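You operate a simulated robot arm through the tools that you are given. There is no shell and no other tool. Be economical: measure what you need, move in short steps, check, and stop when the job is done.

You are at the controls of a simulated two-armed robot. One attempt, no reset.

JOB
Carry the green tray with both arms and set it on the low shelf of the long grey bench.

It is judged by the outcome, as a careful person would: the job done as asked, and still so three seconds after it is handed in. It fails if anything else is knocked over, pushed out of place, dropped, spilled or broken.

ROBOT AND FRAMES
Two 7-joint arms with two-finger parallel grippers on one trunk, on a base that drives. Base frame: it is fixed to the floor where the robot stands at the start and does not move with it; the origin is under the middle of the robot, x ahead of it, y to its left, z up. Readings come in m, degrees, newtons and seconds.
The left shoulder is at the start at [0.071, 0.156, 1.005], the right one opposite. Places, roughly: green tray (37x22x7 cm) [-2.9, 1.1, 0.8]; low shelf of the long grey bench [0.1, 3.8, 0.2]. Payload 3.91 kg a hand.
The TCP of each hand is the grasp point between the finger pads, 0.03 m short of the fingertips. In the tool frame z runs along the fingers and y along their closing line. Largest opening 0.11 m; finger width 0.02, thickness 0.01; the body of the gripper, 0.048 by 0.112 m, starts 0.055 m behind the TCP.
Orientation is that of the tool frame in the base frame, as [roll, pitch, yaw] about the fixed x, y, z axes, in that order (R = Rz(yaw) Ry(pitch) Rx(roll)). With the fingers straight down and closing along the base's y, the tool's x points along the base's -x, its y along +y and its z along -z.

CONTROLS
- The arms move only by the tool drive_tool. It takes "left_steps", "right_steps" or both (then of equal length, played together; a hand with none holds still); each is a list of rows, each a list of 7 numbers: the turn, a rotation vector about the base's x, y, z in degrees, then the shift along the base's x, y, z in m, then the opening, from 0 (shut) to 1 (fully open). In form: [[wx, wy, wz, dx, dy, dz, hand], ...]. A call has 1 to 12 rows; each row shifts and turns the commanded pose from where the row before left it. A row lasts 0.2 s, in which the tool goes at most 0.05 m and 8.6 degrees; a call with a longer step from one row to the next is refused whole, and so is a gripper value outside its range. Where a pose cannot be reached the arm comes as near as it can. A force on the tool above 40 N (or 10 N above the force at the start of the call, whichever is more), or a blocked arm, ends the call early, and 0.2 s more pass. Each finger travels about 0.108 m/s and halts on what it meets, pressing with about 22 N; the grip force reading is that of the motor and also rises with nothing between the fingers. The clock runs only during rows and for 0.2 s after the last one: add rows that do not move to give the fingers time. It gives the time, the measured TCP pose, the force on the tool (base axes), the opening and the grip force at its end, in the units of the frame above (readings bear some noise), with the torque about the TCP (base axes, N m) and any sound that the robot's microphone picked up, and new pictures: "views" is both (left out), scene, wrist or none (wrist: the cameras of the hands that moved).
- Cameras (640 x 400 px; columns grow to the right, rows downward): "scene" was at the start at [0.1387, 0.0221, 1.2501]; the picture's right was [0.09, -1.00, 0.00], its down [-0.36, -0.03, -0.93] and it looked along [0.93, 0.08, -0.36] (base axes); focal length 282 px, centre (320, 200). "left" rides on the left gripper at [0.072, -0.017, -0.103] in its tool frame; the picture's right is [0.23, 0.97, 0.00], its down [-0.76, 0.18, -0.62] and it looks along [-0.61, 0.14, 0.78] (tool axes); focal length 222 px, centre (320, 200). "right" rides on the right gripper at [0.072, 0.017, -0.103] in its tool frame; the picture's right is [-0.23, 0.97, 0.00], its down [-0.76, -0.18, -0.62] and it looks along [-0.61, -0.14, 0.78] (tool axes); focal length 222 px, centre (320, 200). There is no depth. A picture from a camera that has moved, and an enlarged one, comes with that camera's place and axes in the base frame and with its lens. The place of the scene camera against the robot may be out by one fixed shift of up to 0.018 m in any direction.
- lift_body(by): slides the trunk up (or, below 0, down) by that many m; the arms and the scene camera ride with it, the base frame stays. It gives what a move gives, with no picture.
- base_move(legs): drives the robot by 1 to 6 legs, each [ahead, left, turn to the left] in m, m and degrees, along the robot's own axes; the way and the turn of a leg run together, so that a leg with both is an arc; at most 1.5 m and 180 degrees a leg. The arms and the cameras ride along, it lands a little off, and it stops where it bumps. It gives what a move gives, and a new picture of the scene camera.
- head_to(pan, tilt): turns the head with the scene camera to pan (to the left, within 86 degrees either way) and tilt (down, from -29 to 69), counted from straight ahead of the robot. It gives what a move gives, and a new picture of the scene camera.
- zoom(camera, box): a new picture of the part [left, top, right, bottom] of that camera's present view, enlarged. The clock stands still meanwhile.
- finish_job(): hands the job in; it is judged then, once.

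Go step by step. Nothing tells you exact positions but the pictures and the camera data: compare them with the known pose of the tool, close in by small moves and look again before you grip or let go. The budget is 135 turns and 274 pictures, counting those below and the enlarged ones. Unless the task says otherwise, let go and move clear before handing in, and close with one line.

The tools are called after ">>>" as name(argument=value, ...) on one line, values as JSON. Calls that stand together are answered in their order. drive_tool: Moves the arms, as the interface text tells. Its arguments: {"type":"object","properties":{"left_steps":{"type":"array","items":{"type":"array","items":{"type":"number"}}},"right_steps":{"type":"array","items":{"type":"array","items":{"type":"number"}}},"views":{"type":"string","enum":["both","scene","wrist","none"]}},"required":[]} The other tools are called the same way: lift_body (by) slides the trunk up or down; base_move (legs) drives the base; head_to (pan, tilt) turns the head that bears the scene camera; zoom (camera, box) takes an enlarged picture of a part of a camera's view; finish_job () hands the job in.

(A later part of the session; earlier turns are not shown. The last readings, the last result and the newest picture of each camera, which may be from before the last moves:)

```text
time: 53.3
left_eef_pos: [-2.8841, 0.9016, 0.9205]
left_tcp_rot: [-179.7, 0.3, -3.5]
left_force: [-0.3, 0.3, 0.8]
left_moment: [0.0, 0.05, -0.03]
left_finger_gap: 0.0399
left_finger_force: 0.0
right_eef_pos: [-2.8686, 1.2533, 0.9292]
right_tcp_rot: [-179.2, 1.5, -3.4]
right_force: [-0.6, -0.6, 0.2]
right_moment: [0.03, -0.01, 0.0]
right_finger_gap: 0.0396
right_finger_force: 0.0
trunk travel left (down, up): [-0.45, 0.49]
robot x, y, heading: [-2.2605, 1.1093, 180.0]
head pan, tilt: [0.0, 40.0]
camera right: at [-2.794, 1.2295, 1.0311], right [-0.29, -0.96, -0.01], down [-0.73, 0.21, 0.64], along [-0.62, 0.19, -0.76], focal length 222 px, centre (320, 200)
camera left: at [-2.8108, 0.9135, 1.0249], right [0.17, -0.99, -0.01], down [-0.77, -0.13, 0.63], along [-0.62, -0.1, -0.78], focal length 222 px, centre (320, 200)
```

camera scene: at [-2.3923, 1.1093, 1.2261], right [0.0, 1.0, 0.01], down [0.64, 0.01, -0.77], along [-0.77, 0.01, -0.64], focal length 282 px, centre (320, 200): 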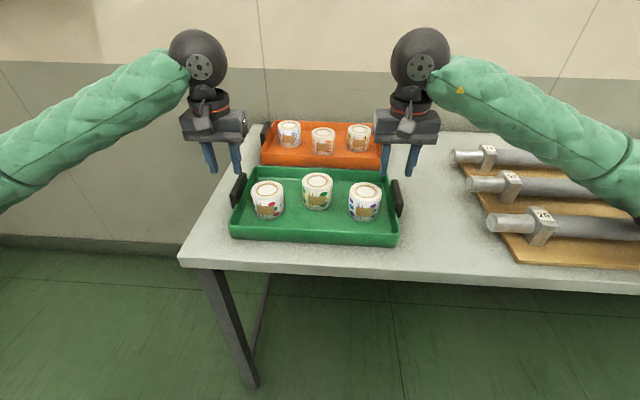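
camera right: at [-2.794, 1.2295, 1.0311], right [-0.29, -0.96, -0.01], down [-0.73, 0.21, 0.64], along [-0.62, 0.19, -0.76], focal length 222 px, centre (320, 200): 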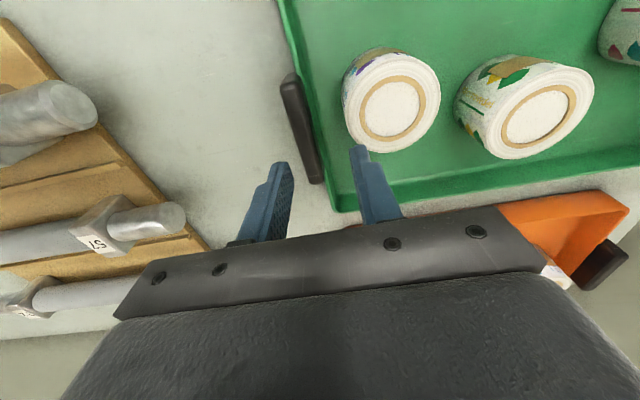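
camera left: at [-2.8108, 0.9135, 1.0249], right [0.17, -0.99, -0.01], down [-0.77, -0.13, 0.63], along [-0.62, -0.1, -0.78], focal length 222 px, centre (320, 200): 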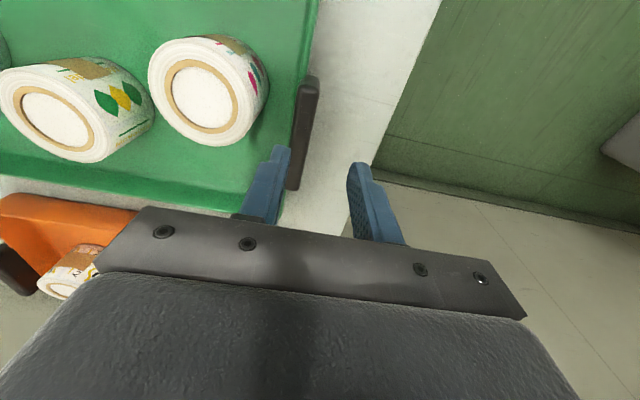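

The robot is leaning slightly, so some part may be touching — perhaps the right forearm on the rollers. I look.

>>> head_to(pan=-45, tilt=35)

>>> head_to(pan=45, tilt=40)

```text
time: 54.4
left_eef_pos: [-2.8826, 0.9021, 0.9206]
left_tcp_rot: [-179.6, 0.6, -3.5]
left_force: [0.3, 0.7, -0.2]
left_moment: [0.0, 0.01, 0.02]
left_finger_gap: 0.0397
left_finger_force: 0.1
right_eef_pos: [-2.8658, 1.2515, 0.9267]
right_tcp_rot: [-179.2, 1.4, -3.5]
right_force: [0.4, -0.1, -0.1]
right_moment: [-0.02, 0.0, 0.0]
right_finger_gap: 0.0395
right_finger_force: 0.1
trunk travel left (down, up): [-0.45, 0.49]
robot x, y, heading: [-2.2612, 1.1119, 179.8]
head pan, tilt: [-45.0, 35.0]
camera scene: at [-2.3661, 1.1697, 1.2323], right [0.71, 0.71, 0.0], down [0.4, -0.39, -0.83], along [-0.58, 0.59, -0.56], focal length 282 px, centre (320, 200)
```

scene: 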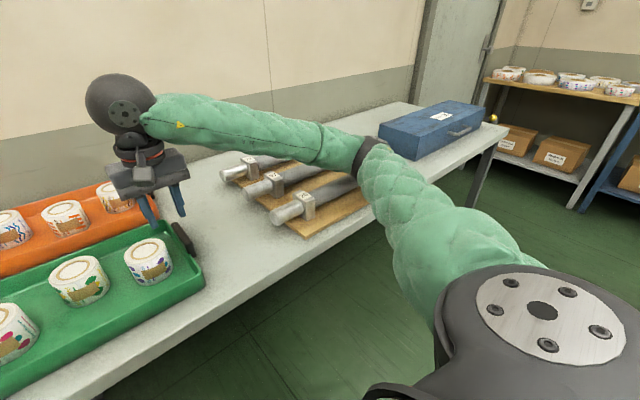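

```text
time: 56.0
left_eef_pos: [-2.8822, 0.9021, 0.9206]
left_tcp_rot: [-179.6, 0.4, -3.6]
left_force: [0.2, 0.3, 0.5]
left_moment: [-0.01, -0.01, 0.0]
left_finger_gap: 0.0395
left_finger_force: 0.1
right_eef_pos: [-2.8656, 1.254, 0.9269]
right_tcp_rot: [-179.2, 1.3, -3.5]
right_force: [-0.4, 0.2, -0.5]
right_moment: [0.01, -0.01, -0.02]
right_finger_gap: 0.0393
right_finger_force: 0.1
trunk travel left (down, up): [-0.45, 0.49]
robot x, y, heading: [-2.2626, 1.1077, 179.8]
head pan, tilt: [45.0, 40.0]
camera scene: at [-2.3643, 1.0458, 1.2223], right [-0.7, 0.71, 0.02], down [0.45, 0.46, -0.76], along [-0.55, -0.53, -0.65], focal length 282 px, centre (320, 200)
```

scene: 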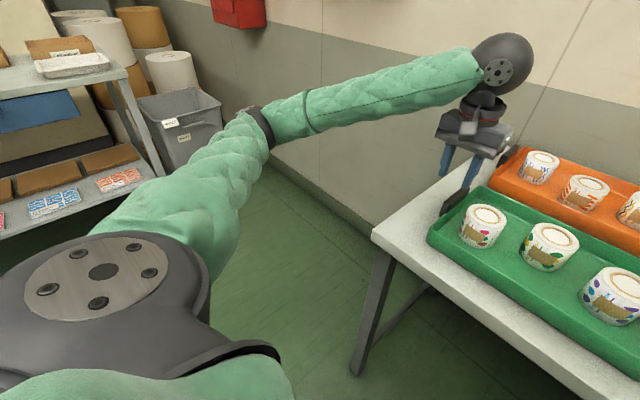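

No obvious contact visible. I raise both hands a few centimetres to see whether the lean goes away.

>>> drive_tool(left_steps=[[0, 0, 0, 0, 0, 0.02, 0.36], [0, 0, 0, 0, 0, 0.02, 0.36], [0, 0, 0, 0, 0, 0.02, 0.36], [0, 0, 0, 0, 0, 0, 0.36]], right_steps=[[0, 0, 0, 0, 0, 0.02, 0.36], [0, 0, 0, 0, 0, 0.02, 0.36], [0, 0, 0, 0, 0, 0.02, 0.36], [0, 0, 0, 0, 0, 0, 0.36]], views="none")

>>> head_to(pan=0, tilt=40)

```text
time: 57.0
left_eef_pos: [-2.8932, 0.9113, 0.9723]
left_tcp_rot: [179.6, -0.3, -3.4]
left_force: [-0.2, 0.2, 0.7]
left_moment: [-0.03, -0.01, 0.03]
left_finger_gap: 0.0396
left_finger_force: 0.0
right_eef_pos: [-2.8735, 1.2623, 0.9691]
right_tcp_rot: [-180.0, -0.1, -3.4]
right_force: [-0.3, 0.8, -0.4]
right_moment: [-0.04, 0.01, 0.01]
right_finger_gap: 0.0396
right_finger_force: 0.0
trunk travel left (down, up): [-0.45, 0.49]
robot x, y, heading: [-2.261, 1.1119, 179.9]
head pan, tilt: [45.0, 40.0]
```

```text
time: 58.1
left_eef_pos: [-2.8934, 0.9116, 0.9733]
left_tcp_rot: [179.7, -0.2, -3.6]
left_force: [-0.6, -0.1, -0.5]
left_moment: [0.04, -0.01, -0.01]
left_finger_gap: 0.0399
left_finger_force: 0.0
right_eef_pos: [-2.8734, 1.2635, 0.9696]
right_tcp_rot: [-179.7, 0.0, -3.4]
right_force: [0.3, 0.7, -0.1]
right_moment: [-0.02, -0.04, 0.02]
right_finger_gap: 0.0399
right_finger_force: 0.0
trunk travel left (down, up): [-0.45, 0.49]
robot x, y, heading: [-2.2601, 1.109, 179.8]
head pan, tilt: [0.0, 40.0]
camera scene: at [-2.4013, 1.1227, 1.2203], right [0.0, 1.0, 0.0], down [0.64, 0.0, -0.77], along [-0.77, 0.0, -0.64], focal length 282 px, centre (320, 200)
```

scene: 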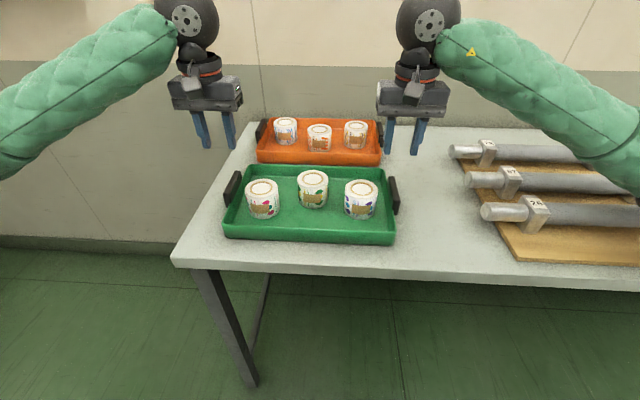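

The lean vanished, so my right forearm did touch the near roller. I zoom to check it.

>>> zoom(camera="scene", box=[430, 120, 640, 270])

>>> head_to(pan=-45, tilt=35)

```text
2.67 times, centred on (535, 195) of scene
camera zoom: at [-2.4013, 1.1227, 1.2203], right [0.0, 1.0, 0.0], down [0.64, 0.0, -0.77], along [-0.77, 0.0, -0.64], focal length 752 px, centre (-253, 213)
```

zoom: 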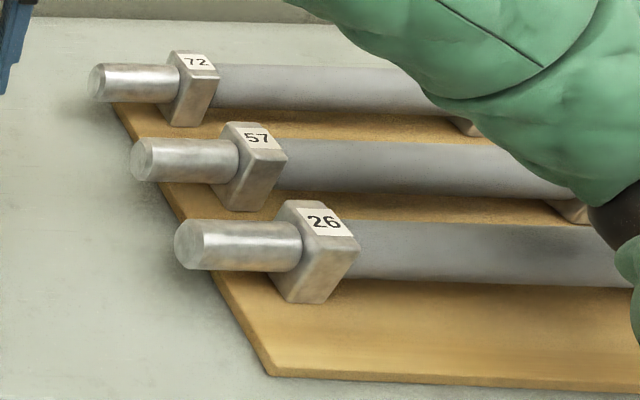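

```text
time: 59.3
left_eef_pos: [-2.8929, 0.9129, 0.9739]
left_tcp_rot: [179.8, -0.2, -3.5]
left_force: [0.1, -0.3, 0.3]
left_moment: [0.01, 0.02, 0.02]
left_finger_gap: 0.0397
left_finger_force: 0.1
right_eef_pos: [-2.8742, 1.2639, 0.9703]
right_tcp_rot: [-180.0, -0.1, -3.5]
right_force: [-0.3, -0.5, -0.3]
right_moment: [-0.02, 0.02, -0.01]
right_finger_gap: 0.0397
right_finger_force: 0.1
trunk travel left (down, up): [-0.45, 0.49]
robot x, y, heading: [-2.2613, 1.106, 180.2]
head pan, tilt: [-45.0, 35.0]
camera scene: at [-2.3786, 1.185, 1.2279], right [0.71, 0.71, 0.0], down [0.41, -0.41, -0.82], along [-0.58, 0.58, -0.57], focal length 282 px, centre (320, 200)
```

scene: 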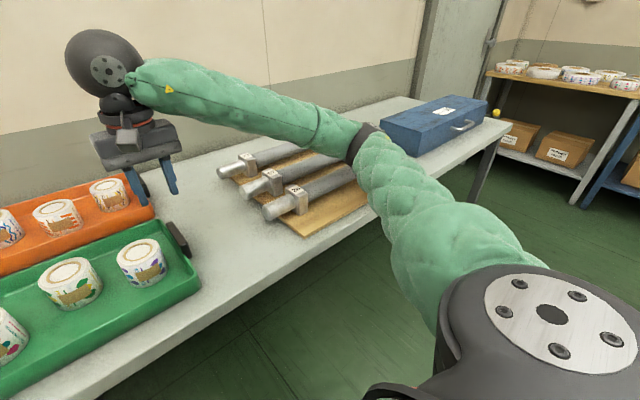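

The near roller seems shifted a couple of cm. I raise the trunk so the elbow rises, back off, and take the same view as before to measure the shift.

>>> lift_body(by=0.2)

>>> base_move(legs=[[-0.205, 0, 0]])

>>> lift_body(by=-0.2)

>>> head_to(pan=-40, tilt=30)

```text
time: 61.4
left_eef_pos: [-2.8918, 0.9123, 1.1734]
left_tcp_rot: [179.7, -0.2, -3.6]
left_force: [0.3, -1.0, 0.9]
left_moment: [0.01, 0.03, -0.03]
left_finger_gap: 0.0394
left_finger_force: 0.1
right_eef_pos: [-2.8739, 1.2639, 1.1707]
right_tcp_rot: [-179.9, -0.1, -3.5]
right_force: [0.6, 0.0, -0.1]
right_moment: [-0.03, 0.0, -0.02]
right_finger_gap: 0.0396
right_finger_force: 0.0
trunk travel left (down, up): [-0.65, 0.29]
robot x, y, heading: [-2.2572, 1.1101, 179.8]
head pan, tilt: [-45.0, 35.0]
```

```text
time: 63.0
left_eef_pos: [-2.69, 0.9106, 1.1744]
left_tcp_rot: [179.7, -0.2, -3.4]
left_force: [-0.5, -1.0, -0.3]
left_moment: [0.01, 0.03, 0.04]
left_finger_gap: 0.0397
left_finger_force: 0.1
right_eef_pos: [-2.6693, 1.2621, 1.1716]
right_tcp_rot: [-179.9, 0.1, -3.3]
right_force: [0.1, -0.5, 0.0]
right_moment: [0.0, 0.02, 0.0]
right_finger_gap: 0.0397
right_finger_force: 0.1
trunk travel left (down, up): [-0.65, 0.29]
robot x, y, heading: [-2.0615, 1.1093, -179.6]
head pan, tilt: [-45.0, 35.0]
camera scene: at [-2.1753, 1.1847, 1.428], right [0.71, 0.71, 0.0], down [0.41, -0.41, -0.82], along [-0.58, 0.58, -0.57], focal length 282 px, centre (320, 200)
```

scene: 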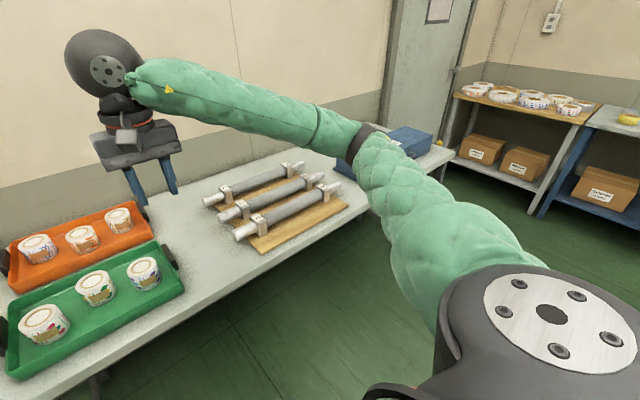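

```text
time: 65.2
left_eef_pos: [-2.6896, 0.9087, 0.9727]
left_tcp_rot: [179.8, -0.2, -3.4]
left_force: [0.1, -0.6, 0.7]
left_moment: [0.02, 0.02, -0.02]
left_finger_gap: 0.0396
left_finger_force: 0.2
right_eef_pos: [-2.6717, 1.2615, 0.9715]
right_tcp_rot: [-179.9, 0.0, -3.3]
right_force: [0.1, 0.3, 0.4]
right_moment: [-0.03, 0.0, 0.02]
right_finger_gap: 0.0397
right_finger_force: 0.1
trunk travel left (down, up): [-0.45, 0.49]
robot x, y, heading: [-2.0598, 1.1115, -180.1]
head pan, tilt: [-45.0, 35.0]
```

```text
time: 65.9
left_eef_pos: [-2.6896, 0.9103, 0.9734]
left_tcp_rot: [179.7, -0.2, -3.4]
left_force: [0.1, 0.0, 0.3]
left_moment: [0.01, 0.03, 0.02]
left_finger_gap: 0.0396
left_finger_force: 0.0
right_eef_pos: [-2.6718, 1.2629, 0.9705]
right_tcp_rot: [-179.9, 0.0, -3.3]
right_force: [0.2, 0.2, -0.2]
right_moment: [0.04, -0.03, -0.02]
right_finger_gap: 0.0394
right_finger_force: 0.1
trunk travel left (down, up): [-0.45, 0.49]
robot x, y, heading: [-2.0565, 1.1102, -179.9]
head pan, tilt: [-40.0, 30.0]
camera scene: at [-2.1835, 1.1806, 1.2357], right [0.64, 0.77, 0.0], down [0.38, -0.32, -0.87], along [-0.66, 0.56, -0.5], focal length 282 px, centre (320, 200)
```

scene: 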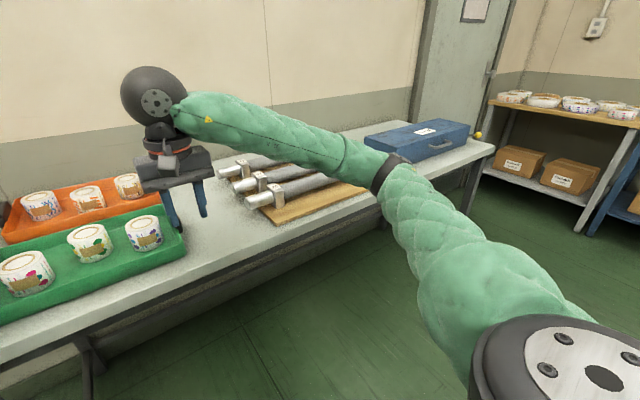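

>>> zoom(camera="scene", box=[200, 130, 400, 240])

```text
3.20 times, centred on (300, 185) of scene
camera zoom: at [-2.1835, 1.1806, 1.2357], right [0.64, 0.77, 0.0], down [0.38, -0.32, -0.87], along [-0.66, 0.56, -0.5], focal length 902 px, centre (384, 248)
```

zoom: 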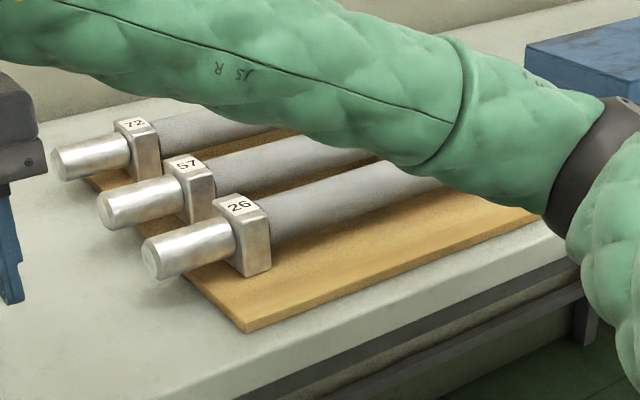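

>>> lift_body(by=0.3)

>>> zoom(camera="scene", box=[180, 130, 400, 270])

```text
time: 68.9
left_eef_pos: [-2.6904, 0.9111, 1.2733]
left_tcp_rot: [179.8, -0.2, -3.4]
left_force: [-0.4, -0.5, -0.3]
left_moment: [-0.03, 0.02, -0.02]
left_finger_gap: 0.0395
left_finger_force: 0.0
right_eef_pos: [-2.6715, 1.2617, 1.2711]
right_tcp_rot: [-179.9, 0.0, -3.3]
right_force: [0.0, -0.5, -0.5]
right_moment: [0.01, 0.0, 0.02]
right_finger_gap: 0.0395
right_finger_force: 0.0
trunk travel left (down, up): [-0.75, 0.19]
robot x, y, heading: [-2.0643, 1.1036, -179.9]
head pan, tilt: [-40.0, 30.0]
```

```text
2.86 times, centred on (290, 200) of scene
camera zoom: at [-2.1839, 1.1806, 1.5356], right [0.64, 0.77, 0.0], down [0.38, -0.32, -0.87], along [-0.66, 0.56, -0.5], focal length 805 px, centre (406, 200)
```

zoom: 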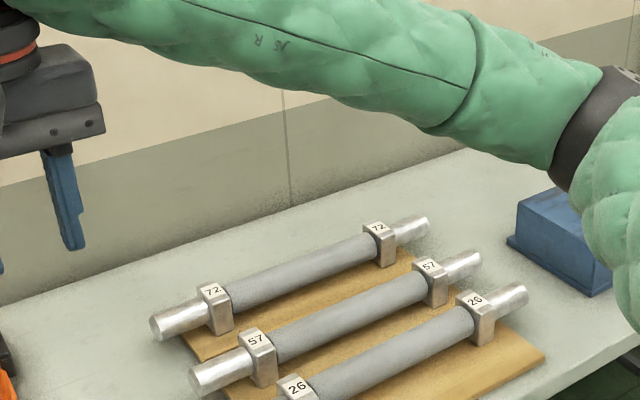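

The near roller has slid back about 2.2 cm evenly, still on its board. I'll nudge it back: sidestep right, and use the closed right fingers behind it with the trunk raised and the arm stretched so the elbow stays high.

>>> base_move(legs=[[0, -0.4, 0]])

>>> drive_tool(right_steps=[[0, 0, 0.8, -0.035, 0.01, 0, 0], [0, 0, 0.8, -0.035, 0.01, 0, 0], [0, 0, 0.9, -0.04, 0.01, -0.02, 0], [0, 0, 0.9, -0.04, 0.01, -0.02, 0], [0, 0, 0, -0.03, 0, -0.03, 0], [0, 0, 0, -0.03, 0, -0.03, 0], [0, 0, 0, 0, 0, -0.04, 0]])

```text
time: 71.3
left_eef_pos: [-2.6898, 1.3036, 1.2738]
left_tcp_rot: [179.6, -0.2, -3.4]
left_force: [0.2, 0.3, -0.5]
left_moment: [0.0, -0.01, -0.03]
left_finger_gap: 0.0396
left_finger_force: 0.0
right_eef_pos: [-2.6723, 1.6542, 1.2704]
right_tcp_rot: [-179.9, 0.1, -3.3]
right_force: [0.0, -0.2, -0.5]
right_moment: [-0.01, -0.01, -0.01]
right_finger_gap: 0.0396
right_finger_force: 0.0
trunk travel left (down, up): [-0.75, 0.19]
robot x, y, heading: [-2.0595, 1.4993, -180.1]
head pan, tilt: [-40.0, 30.0]
camera scene: at [-2.1841, 1.5731, 1.5357], right [0.64, 0.77, 0.0], down [0.38, -0.32, -0.87], along [-0.66, 0.56, -0.5], focal length 282 px, centre (320, 200)
```

scene: 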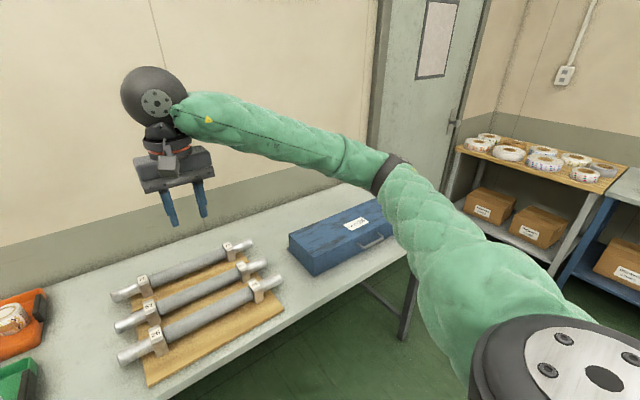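

```text
time: 72.9
left_eef_pos: [-2.6896, 1.3038, 1.2738]
left_tcp_rot: [179.6, -0.1, -3.4]
left_force: [-0.3, 0.4, 0.7]
left_moment: [0.05, 0.0, 0.0]
left_finger_gap: 0.0399
left_finger_force: 0.0
right_eef_pos: [-2.8834, 1.6961, 1.1311]
right_tcp_rot: [-180.0, 0.0, 0.0]
right_force: [0.1, 0.4, 0.5]
right_moment: [0.0, -0.01, 0.01]
right_finger_gap: 0.0001
right_finger_force: 21.7
trunk travel left (down, up): [-0.75, 0.19]
robot x, y, heading: [-2.0573, 1.4988, -179.7]
head pan, tilt: [-40.0, 30.0]
camera scene: at [-2.1842, 1.5738, 1.5357], right [0.64, 0.77, 0.0], down [0.38, -0.32, -0.87], along [-0.66, 0.56, -0.5], focal length 282 px, centre (320, 200)
camera right: at [-2.8104, 1.6784, 1.2342], right [-0.23, -0.97, 0.0], down [-0.76, 0.18, 0.62], along [-0.61, 0.14, -0.78], focal length 222 px, centre (320, 200)
```

scene: 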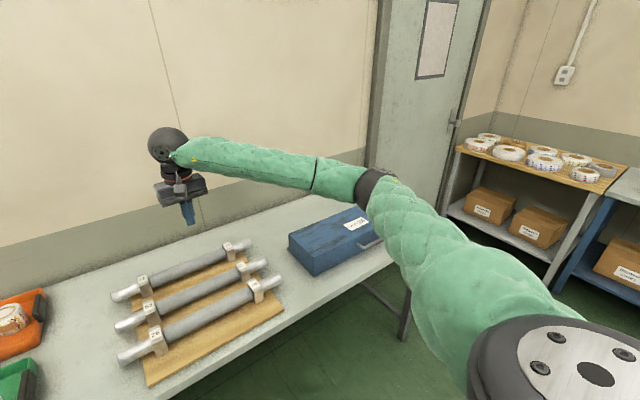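
right: 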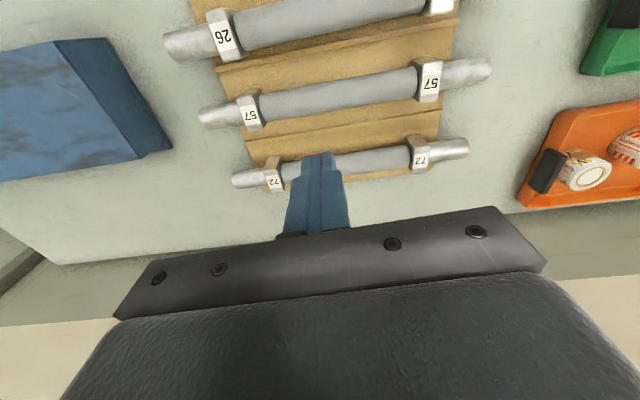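

I come lower between the two near rollers and look again.

>>> drive_tool(right_steps=[[0, 0, -0.5, 0.006, 0, -0.04, 0], [0, 0, -0.5, 0.006, 0, -0.04, 0], [0, 0, -0.5, 0.006, 0, -0.04, 0], [0, 0, -0.5, 0, 0, -0.04, 0], [0, 0, 0, 0, 0, -0.02, 0]])

>>> zoom(camera="scene", box=[100, 170, 320, 310])

```text
time: 74.1
left_eef_pos: [-2.6904, 1.3021, 1.2737]
left_tcp_rot: [179.8, -0.2, -3.5]
left_force: [0.7, -0.4, 0.0]
left_moment: [0.03, -0.03, 0.0]
left_finger_gap: 0.0396
left_finger_force: 0.1
right_eef_pos: [-2.8639, 1.6942, 0.9496]
right_tcp_rot: [-179.9, 0.1, -2.0]
right_force: [0.1, 0.1, 0.2]
right_moment: [0.0, -0.03, -0.04]
right_finger_gap: 0.0
right_finger_force: 22.1
trunk travel left (down, up): [-0.75, 0.19]
robot x, y, heading: [-2.0614, 1.5009, -180.1]
head pan, tilt: [-40.0, 30.0]
camera scene: at [-2.1841, 1.5727, 1.5358], right [0.64, 0.77, 0.0], down [0.38, -0.32, -0.87], along [-0.66, 0.56, -0.5], focal length 282 px, centre (320, 200)
camera right: at [-2.7911, 1.6753, 1.0526], right [-0.26, -0.97, 0.0], down [-0.76, 0.2, 0.62], along [-0.6, 0.16, -0.78], focal length 222 px, centre (320, 200)
```

scene: 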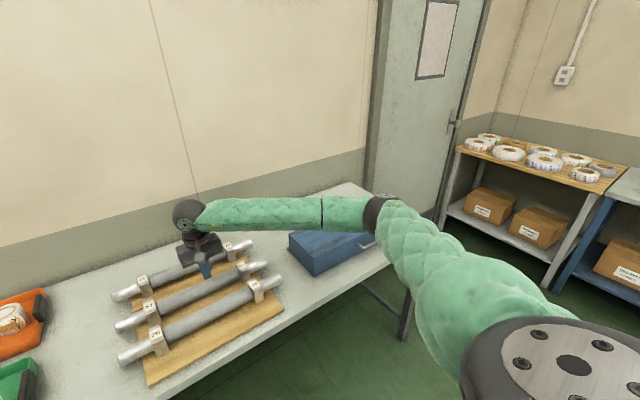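
right: 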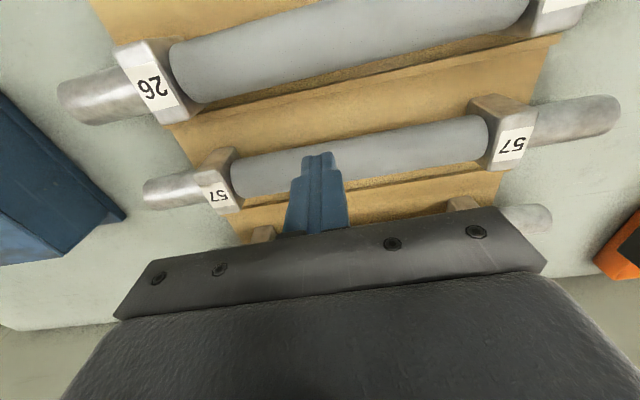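

```text
2.86 times, centred on (210, 240) of scene
camera zoom: at [-2.1841, 1.5727, 1.5358], right [0.64, 0.77, 0.0], down [0.38, -0.32, -0.87], along [-0.66, 0.56, -0.5], focal length 805 px, centre (634, 86)
```

zoom: 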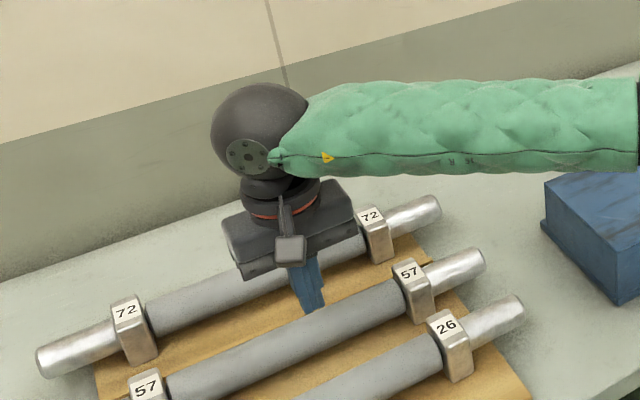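

The gap runs from about x -2.892 to -2.846. I lower the closed fingers into it.

>>> drive_tool(right_steps=[[0, 0, 0, -0.005, 0, -0.03, 0], [0, 0, 0, 0, 0, -0.03, 0], [0, 0, 0, 0, 0, -0.03, 0]])

```text
time: 74.9
left_eef_pos: [-2.6903, 1.3021, 1.2726]
left_tcp_rot: [179.7, -0.2, -3.4]
left_force: [0.3, 0.5, -0.6]
left_moment: [0.02, 0.01, -0.01]
left_finger_gap: 0.0393
left_finger_force: 0.1
right_eef_pos: [-2.8688, 1.6953, 0.8608]
right_tcp_rot: [-179.9, 0.0, -1.9]
right_force: [1.0, 0.8, 0.1]
right_moment: [-0.02, -0.01, -0.02]
right_finger_gap: 0.0
right_finger_force: 22.2
trunk travel left (down, up): [-0.75, 0.19]
robot x, y, heading: [-2.0563, 1.4979, -180.1]
head pan, tilt: [-40.0, 30.0]
camera scene: at [-2.1847, 1.5729, 1.5357], right [0.64, 0.77, 0.0], down [0.38, -0.32, -0.87], along [-0.66, 0.56, -0.5], focal length 282 px, centre (320, 200)
camera right: at [-2.797, 1.6752, 0.9635], right [-0.26, -0.97, 0.0], down [-0.76, 0.2, 0.62], along [-0.6, 0.16, -0.78], focal length 222 px, centre (320, 200)
```

scene: 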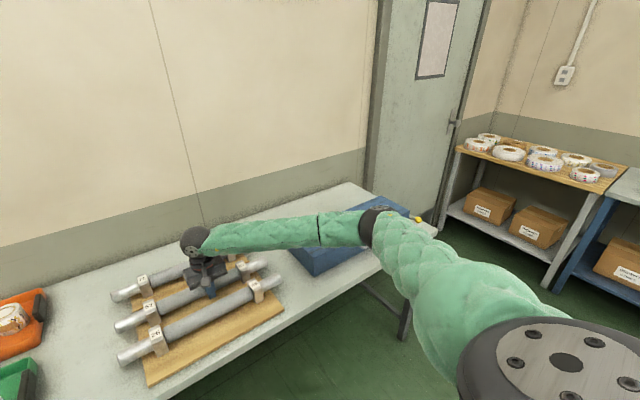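
right: 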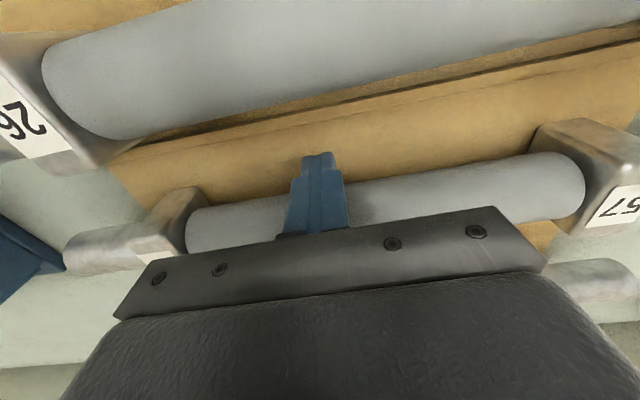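

No contact; I lower the last 4 cm and then push gently toward me by small steps.

>>> drive_tool(right_steps=[[0, 0, 0, 0, 0, -0.02, 0], [0, 0, 0, 0, 0, -0.018, 0], [0, 0, 0, 0.005, 0, 0, 0], [0, 0, 0, 0.005, 0, 0, 0]])

```text
time: 75.4
left_eef_pos: [-2.6898, 1.302, 1.272]
left_tcp_rot: [179.6, -0.2, -3.4]
left_force: [0.6, -0.5, -0.7]
left_moment: [0.01, -0.04, 0.03]
left_finger_gap: 0.0396
left_finger_force: 0.1
right_eef_pos: [-2.8687, 1.6939, 0.8408]
right_tcp_rot: [179.9, 0.0, -1.9]
right_force: [14.9, 1.4, 15.5]
right_moment: [0.17, -0.6, -0.11]
right_finger_gap: 0.0
right_finger_force: 22.2
trunk travel left (down, up): [-0.75, 0.19]
robot x, y, heading: [-2.0578, 1.5004, 180.3]
head pan, tilt: [-40.0, 30.0]
stopped in row 2 (right hand): the force on the tool passed its limit at 54 N (the readings are from after the stop); the commanded pose is now the measured one
camera scene: at [-2.183, 1.573, 1.5358], right [0.64, 0.77, 0.0], down [0.38, -0.32, -0.87], along [-0.66, 0.56, -0.5], focal length 282 px, centre (320, 200)
camera right: at [-2.796, 1.6747, 0.9456], right [-0.26, -0.97, 0.0], down [-0.75, 0.2, 0.62], along [-0.6, 0.16, -0.78], focal length 222 px, centre (320, 200)
```

scene: 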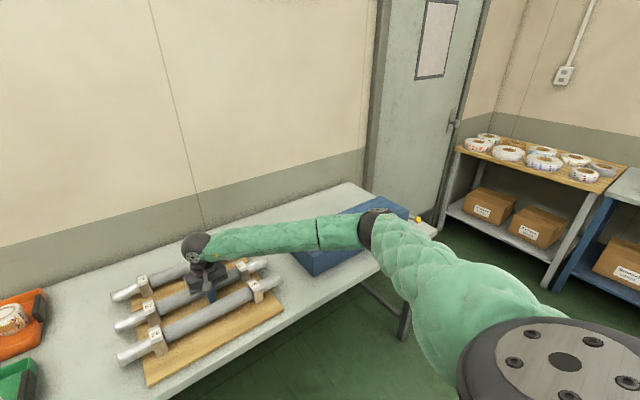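
right: 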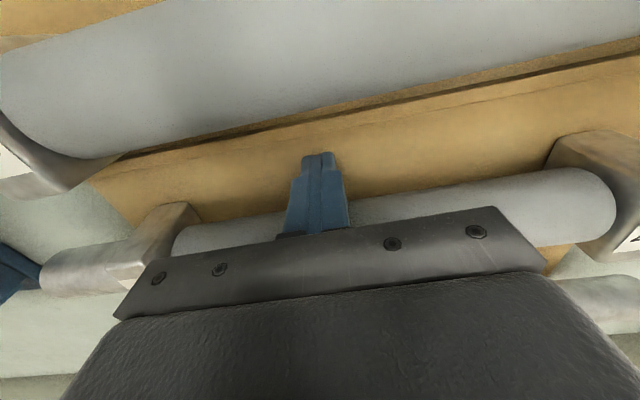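

The tip met the board at z≈0.81, so the board is higher than I took it. I lift 8 mm and push toward me in small steps.

>>> drive_tool(right_steps=[[0, 0, 0, 0, 0, 0.01, 0], [0, 0, 0, 0.006, 0, 0, 0], [0, 0, 0, 0.006, 0, 0, 0], [0, 0, 0, 0.006, 0, 0, 0], [0, 0, 0, 0.006, 0, 0, 0]])

```text
time: 76.6
left_eef_pos: [-2.6904, 1.3029, 1.2743]
left_tcp_rot: [179.6, -0.2, -3.5]
left_force: [0.1, -0.2, -0.1]
left_moment: [-0.01, 0.01, -0.01]
left_finger_gap: 0.0396
left_finger_force: 0.0
right_eef_pos: [-2.8457, 1.6953, 0.8497]
right_tcp_rot: [179.9, 0.1, -1.9]
right_force: [-0.7, -0.2, -0.6]
right_moment: [-0.04, -0.01, -0.01]
right_finger_gap: 0.0001
right_finger_force: 21.8
trunk travel left (down, up): [-0.75, 0.19]
robot x, y, heading: [-2.0605, 1.5034, -179.8]
head pan, tilt: [-40.0, 30.0]
camera scene: at [-2.1841, 1.5731, 1.5357], right [0.64, 0.77, 0.0], down [0.38, -0.32, -0.87], along [-0.66, 0.56, -0.5], focal length 282 px, centre (320, 200)
camera right: at [-2.7729, 1.6754, 0.9537], right [-0.26, -0.97, 0.0], down [-0.75, 0.2, 0.62], along [-0.6, 0.16, -0.78], focal length 222 px, centre (320, 200)
```

scene: 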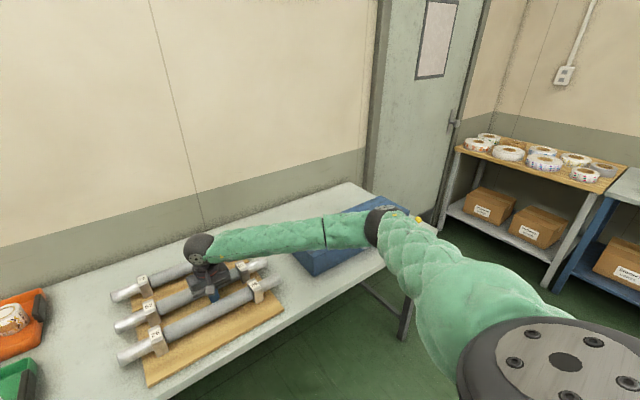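
right: 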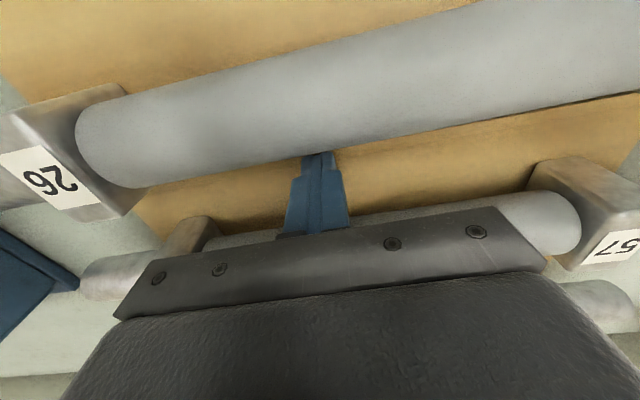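

The fingertip is right behind the roller. I push 2.2 cm.

>>> drive_tool(right_steps=[[0, 0, 0, 0.006, 0, 0, 0], [0, 0, 0, 0.006, 0, 0, 0], [0, 0, 0, 0.006, 0, 0, 0]])

>>> zoom(camera="scene", box=[90, 220, 310, 390])

```text
time: 77.4
left_eef_pos: [-2.6904, 1.303, 1.2726]
left_tcp_rot: [179.6, -0.2, -3.5]
left_force: [-0.3, 0.1, 1.1]
left_moment: [0.01, 0.01, 0.05]
left_finger_gap: 0.0395
left_finger_force: 0.1
right_eef_pos: [-2.8274, 1.6949, 0.8514]
right_tcp_rot: [179.9, 0.0, -1.9]
right_force: [-3.3, 0.2, 0.4]
right_moment: [0.03, 0.0, -0.07]
right_finger_gap: 0.0001
right_finger_force: 22.5
trunk travel left (down, up): [-0.75, 0.19]
robot x, y, heading: [-2.0605, 1.5025, -180.1]
head pan, tilt: [-40.0, 30.0]
camera scene: at [-2.1841, 1.573, 1.5357], right [0.64, 0.77, 0.0], down [0.38, -0.32, -0.87], along [-0.66, 0.56, -0.5], focal length 282 px, centre (320, 200)
camera right: at [-2.7554, 1.6752, 0.9548], right [-0.26, -0.97, 0.0], down [-0.75, 0.2, 0.62], along [-0.6, 0.16, -0.78], focal length 222 px, centre (320, 200)
```

scene: 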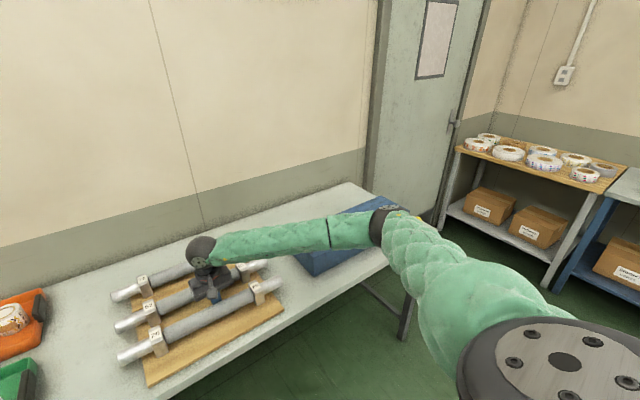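
right: 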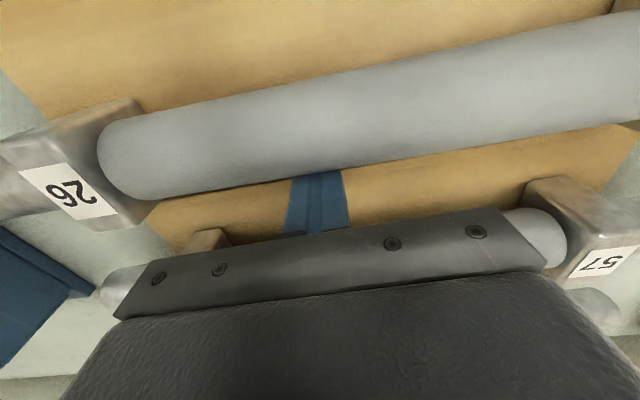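

```text
2.35 times, centred on (200, 305) of scene
camera zoom: at [-2.1841, 1.573, 1.5357], right [0.64, 0.77, 0.0], down [0.38, -0.32, -0.87], along [-0.66, 0.56, -0.5], focal length 663 px, centre (602, -47)
```

zoom: 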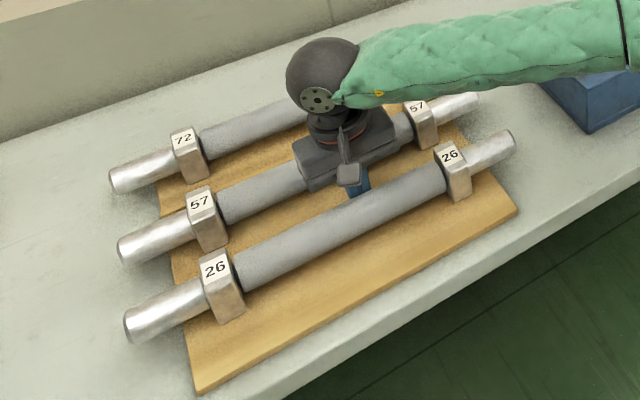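

Contact made and the roller is moving. I push another 12 mm.

>>> drive_tool(right_steps=[[0, 0, 0, 0.006, -0.003, 0, 0], [0, 0, 0, 0.006, 0, 0, 0]])

>>> zoom(camera="scene", box=[90, 220, 310, 390])

```text
time: 78.0
left_eef_pos: [-2.6899, 1.3032, 1.2722]
left_tcp_rot: [179.7, -0.2, -3.5]
left_force: [0.2, -0.6, -0.2]
left_moment: [0.0, -0.01, -0.01]
left_finger_gap: 0.0395
left_finger_force: 0.0
right_eef_pos: [-2.8146, 1.6916, 0.851]
right_tcp_rot: [179.9, 0.1, -1.9]
right_force: [-2.2, 0.2, 1.5]
right_moment: [0.01, -0.03, -0.01]
right_finger_gap: 0.0
right_finger_force: 22.0
trunk travel left (down, up): [-0.75, 0.19]
robot x, y, heading: [-2.0569, 1.5013, -180.0]
head pan, tilt: [-40.0, 30.0]
camera scene: at [-2.1841, 1.573, 1.5357], right [0.64, 0.77, 0.0], down [0.38, -0.32, -0.87], along [-0.66, 0.56, -0.5], focal length 282 px, centre (320, 200)
camera right: at [-2.7427, 1.6718, 0.9551], right [-0.26, -0.97, 0.0], down [-0.75, 0.2, 0.62], along [-0.6, 0.16, -0.78], focal length 222 px, centre (320, 200)
```

scene: 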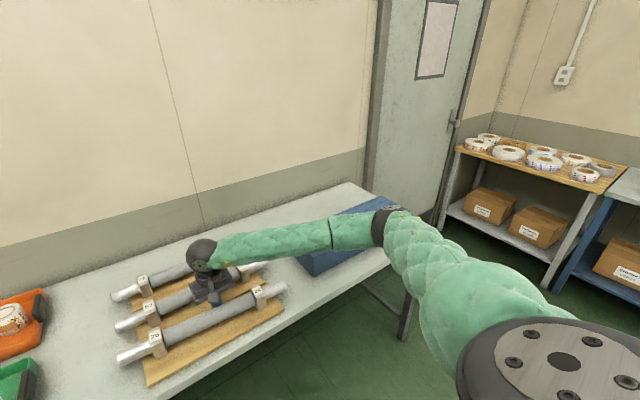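
right: 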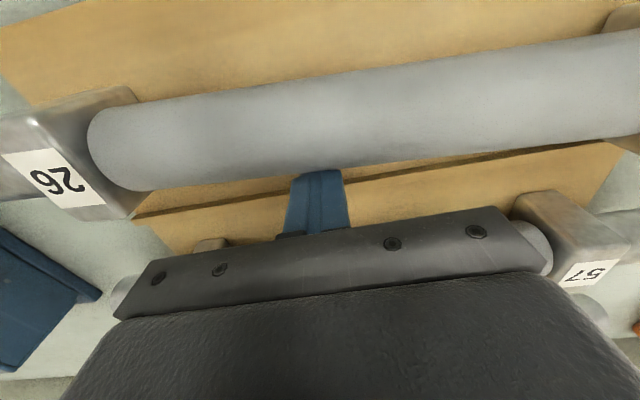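

```text
2.35 times, centred on (200, 305) of scene
camera zoom: at [-2.1841, 1.573, 1.5357], right [0.64, 0.77, 0.0], down [0.38, -0.32, -0.87], along [-0.66, 0.56, -0.5], focal length 663 px, centre (602, -47)
```

zoom: 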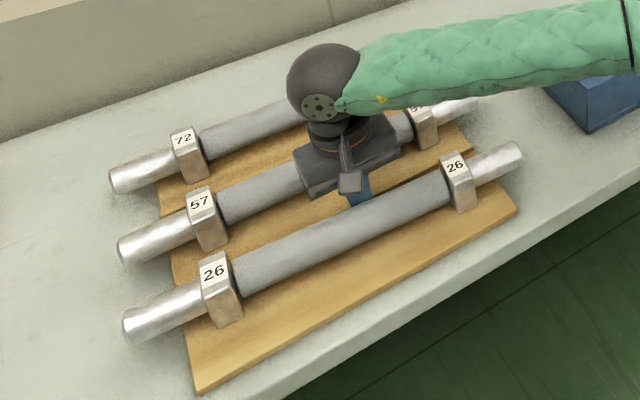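

The roller pivoted: the right end is back in place (spacing 13.7 cm), the left end still 1.7 cm off. I shift the finger toward the left end and push there.

>>> drive_tool(right_steps=[[0, 0, 0, -0.012, 0, 0, 0], [0, 0, 0, -0.012, 0, 0, 0], [0, 0, 0, 0, -0.03, 0, 0], [0, 0, 0, 0, -0.03, 0, 0], [0, 0, 0, 0, -0.032, 0, 0], [0, 0, 0, 0.006, 0, 0, 0], [0, 0, 0, 0.006, 0, 0, 0], [0, 0, 0, 0.006, 0, 0, 0], [0, 0, 0, 0.006, 0, 0, 0]])

>>> zoom(camera="scene", box=[90, 220, 310, 390])

```text
time: 80.0
left_eef_pos: [-2.6907, 1.3028, 1.2727]
left_tcp_rot: [179.6, -0.2, -3.5]
left_force: [0.1, -0.5, -0.6]
left_moment: [0.0, -0.02, -0.02]
left_finger_gap: 0.0396
left_finger_force: 0.2
right_eef_pos: [-2.815, 1.5986, 0.853]
right_tcp_rot: [179.9, 0.1, -1.9]
right_force: [-3.1, -1.3, 1.9]
right_moment: [-0.01, -0.01, -0.04]
right_finger_gap: 0.0
right_finger_force: 21.8
trunk travel left (down, up): [-0.75, 0.19]
robot x, y, heading: [-2.0595, 1.4989, -180.1]
head pan, tilt: [-40.0, 30.0]
camera scene: at [-2.1842, 1.573, 1.5357], right [0.64, 0.77, 0.0], down [0.38, -0.32, -0.87], along [-0.66, 0.56, -0.5], focal length 282 px, centre (320, 200)
camera right: at [-2.7427, 1.5798, 0.9548], right [-0.26, -0.97, 0.0], down [-0.75, 0.2, 0.62], along [-0.6, 0.16, -0.78], focal length 222 px, centre (320, 200)
```

scene: 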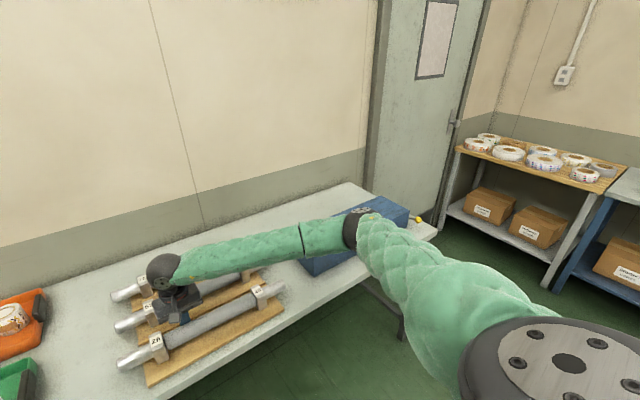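
right: 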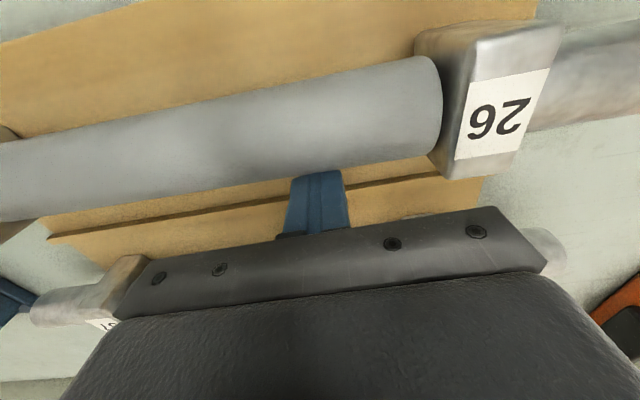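

```text
2.35 times, centred on (200, 305) of scene
camera zoom: at [-2.1842, 1.573, 1.5357], right [0.64, 0.77, 0.0], down [0.38, -0.32, -0.87], along [-0.66, 0.56, -0.5], focal length 663 px, centre (602, -47)
```

zoom: 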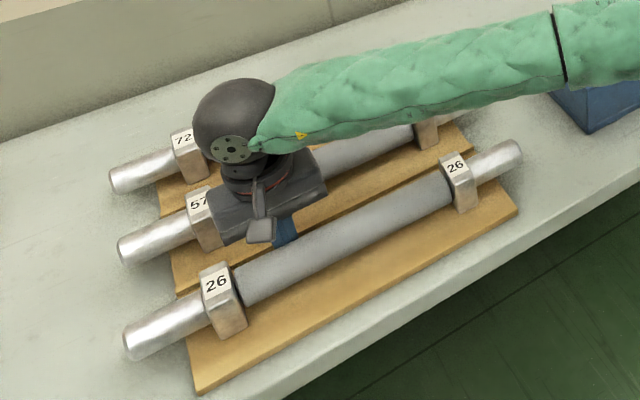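

The roller spacing is restored (13.2–13.7 cm on both ends). I back off and lift the right hand clear.

>>> drive_tool(right_steps=[[0, 0, 0, -0.012, 0, 0, 0], [0, 0, 0, 0, 0, 0.04, 0], [0, 0, 0, 0, 0, 0.045, 0.36], [0, 0, 0, 0, 0, 0.045, 0.36], [0, 0, 0, 0, 0, 0.045, 0.36], [0, 0, -1.6, 0, 0.03, 0.035, 0.36], [0, 0, 0, -0.02, 0.03, 0, 0.36]], left_steps=[[0, 0, 0, 0, 0, 0, 0.36], [0, 0, 0, 0, 0, 0, 0.36], [0, 0, 0, -0.03, 0, -0.03, 0.36], [0, 0, 0, -0.03, 0, -0.03, 0.36], [0, 0, 0, -0.03, 0, -0.03, 0.36], [0, 0, 0, -0.03, 0, -0.03, 0.36], [0, 0, 0, -0.03, 0, -0.03, 0.36]], views="none")

>>> base_move(legs=[[0.03, 0.39, 0]])

>>> head_to(pan=0, tilt=45)

```text
time: 81.6
left_eef_pos: [-2.8428, 1.3015, 1.1214]
left_tcp_rot: [179.6, -0.3, -3.5]
left_force: [0.2, 0.4, 0.0]
left_moment: [0.02, 0.0, 0.0]
left_finger_gap: 0.0396
left_finger_force: 0.1
right_eef_pos: [-2.8492, 1.6589, 1.0608]
right_tcp_rot: [180.0, 0.0, -3.5]
right_force: [0.4, -1.2, 0.5]
right_moment: [-0.03, 0.01, 0.0]
right_finger_gap: 0.0397
right_finger_force: 0.1
trunk travel left (down, up): [-0.75, 0.19]
robot x, y, heading: [-2.0614, 1.5045, -179.8]
head pan, tilt: [-40.0, 30.0]
```

```text
time: 84.1
left_eef_pos: [-2.8687, 0.9041, 1.1224]
left_tcp_rot: [179.7, -0.2, -3.3]
left_force: [0.9, -0.6, -1.3]
left_moment: [-0.04, 0.0, -0.01]
left_finger_gap: 0.0397
left_finger_force: 0.0
right_eef_pos: [-2.8773, 1.2604, 1.0603]
right_tcp_rot: [-179.9, 0.1, -3.4]
right_force: [-0.6, -0.1, 0.2]
right_moment: [0.01, 0.0, -0.01]
right_finger_gap: 0.0395
right_finger_force: 0.0
trunk travel left (down, up): [-0.75, 0.19]
robot x, y, heading: [-2.0883, 1.1007, -180.0]
head pan, tilt: [-40.0, 30.0]
camera scene: at [-2.2138, 1.1759, 1.5357], right [0.64, 0.77, 0.0], down [0.38, -0.32, -0.87], along [-0.66, 0.55, -0.5], focal length 282 px, centre (320, 200)
```

scene: 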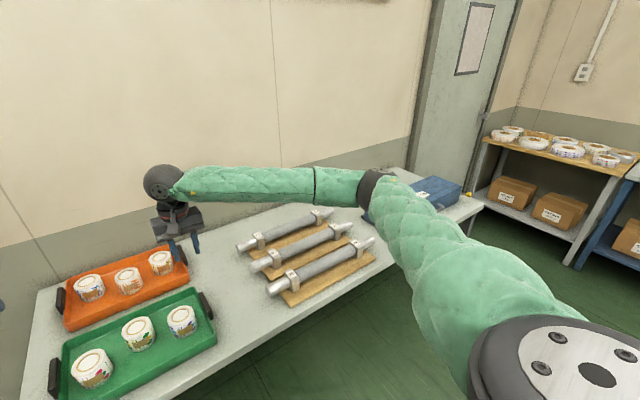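

```text
time: 85.2
left_eef_pos: [-2.8701, 0.9038, 1.1238]
left_tcp_rot: [179.8, -0.2, -3.3]
left_force: [0.2, 0.2, -0.6]
left_moment: [0.02, -0.02, 0.0]
left_finger_gap: 0.0394
left_finger_force: 0.1
right_eef_pos: [-2.8788, 1.2615, 1.061]
right_tcp_rot: [-180.0, 0.1, -3.4]
right_force: [-0.2, -0.8, 0.3]
right_moment: [0.0, -0.01, 0.01]
right_finger_gap: 0.0398
right_finger_force: 0.1
trunk travel left (down, up): [-0.75, 0.19]
robot x, y, heading: [-2.0876, 1.1074, -179.8]
head pan, tilt: [0.0, 45.0]
camera scene: at [-2.2257, 1.1182, 1.5131], right [0.0, 1.0, 0.0], down [0.71, 0.0, -0.71], along [-0.71, 0.0, -0.71], focal length 282 px, centre (320, 200)
```

scene: 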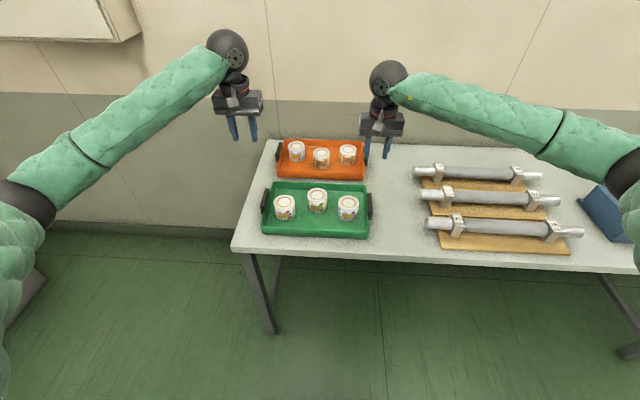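

The rollers look evenly spaced again and the elbow is well clear. Now I lower both hands above the handles.

>>> drive_tool(left_steps=[[0, 0, 0, -0.004, 0.003, -0.04, 0.36], [0, 0, 0, -0.004, 0.003, -0.04, 0.36], [0, 0, 0, -0.004, 0.003, -0.04, 0.36], [0, 0, 0, -0.003, 0.003, -0.04, 0.36], [0, 0, 0, 0, 0, -0.034, 0.36], [0, 0, 0, 0, 0, 0, 0.36]], right_steps=[[0, 0, 0, 0.004, 0.001, -0.03, 0.36], [0, 0, 0, 0.004, 0.001, -0.03, 0.36], [0, 0, 0, 0.004, 0, -0.03, 0.36], [0, 0, 0, 0.001, 0, -0.03, 0.36], [0, 0, 0, 0, 0, -0.011, 0.36], [0, 0, 0, 0, 0, 0, 0.36]])

```text
time: 86.6
left_eef_pos: [-2.884, 0.9177, 0.9306]
left_tcp_rot: [179.7, -0.2, -3.3]
left_force: [0.2, 0.1, 1.0]
left_moment: [0.0, 0.01, 0.01]
left_finger_gap: 0.0396
left_finger_force: 0.1
right_eef_pos: [-2.8633, 1.2638, 0.9301]
right_tcp_rot: [179.9, 0.1, -3.3]
right_force: [-0.7, 0.7, -0.2]
right_moment: [0.01, 0.01, -0.01]
right_finger_gap: 0.0396
right_finger_force: 0.1
trunk travel left (down, up): [-0.75, 0.19]
robot x, y, heading: [-2.091, 1.102, -179.9]
head pan, tilt: [0.0, 45.0]
camera scene: at [-2.2255, 1.1186, 1.5131], right [0.0, 1.0, 0.0], down [0.71, 0.0, -0.71], along [-0.71, 0.0, -0.71], focal length 282 px, centre (320, 200)
camera right: at [-2.7926, 1.242, 1.0337], right [-0.28, -0.96, 0.0], down [-0.75, 0.22, 0.62], along [-0.6, 0.18, -0.78], focal length 222 px, centre (320, 200)
camera left: at [-2.8114, 0.9301, 1.0352], right [0.17, -0.99, 0.01], down [-0.77, -0.13, 0.62], along [-0.61, -0.11, -0.78], focal length 222 px, centre (320, 200)
```

scene: 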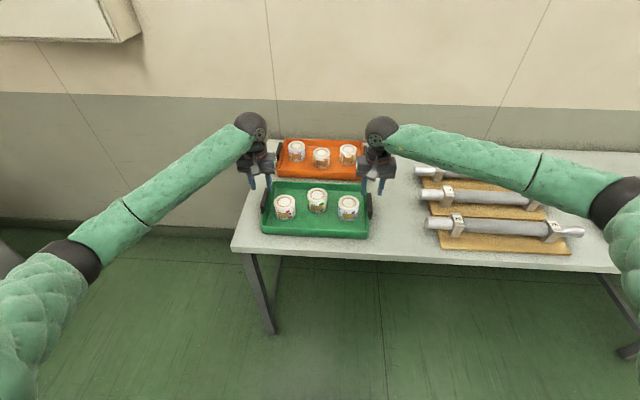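
right: 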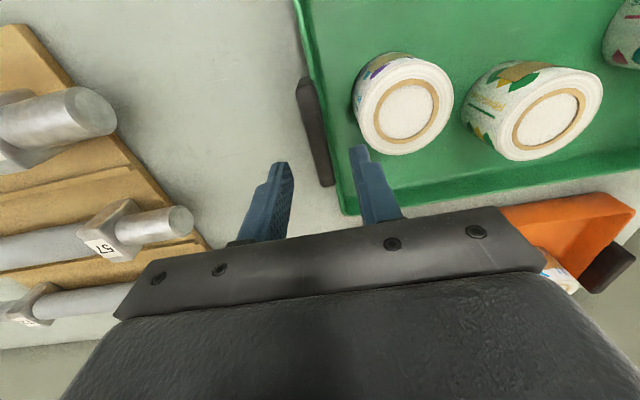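
left: 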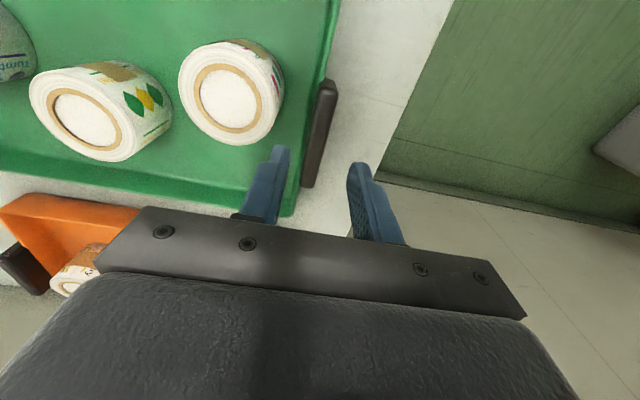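

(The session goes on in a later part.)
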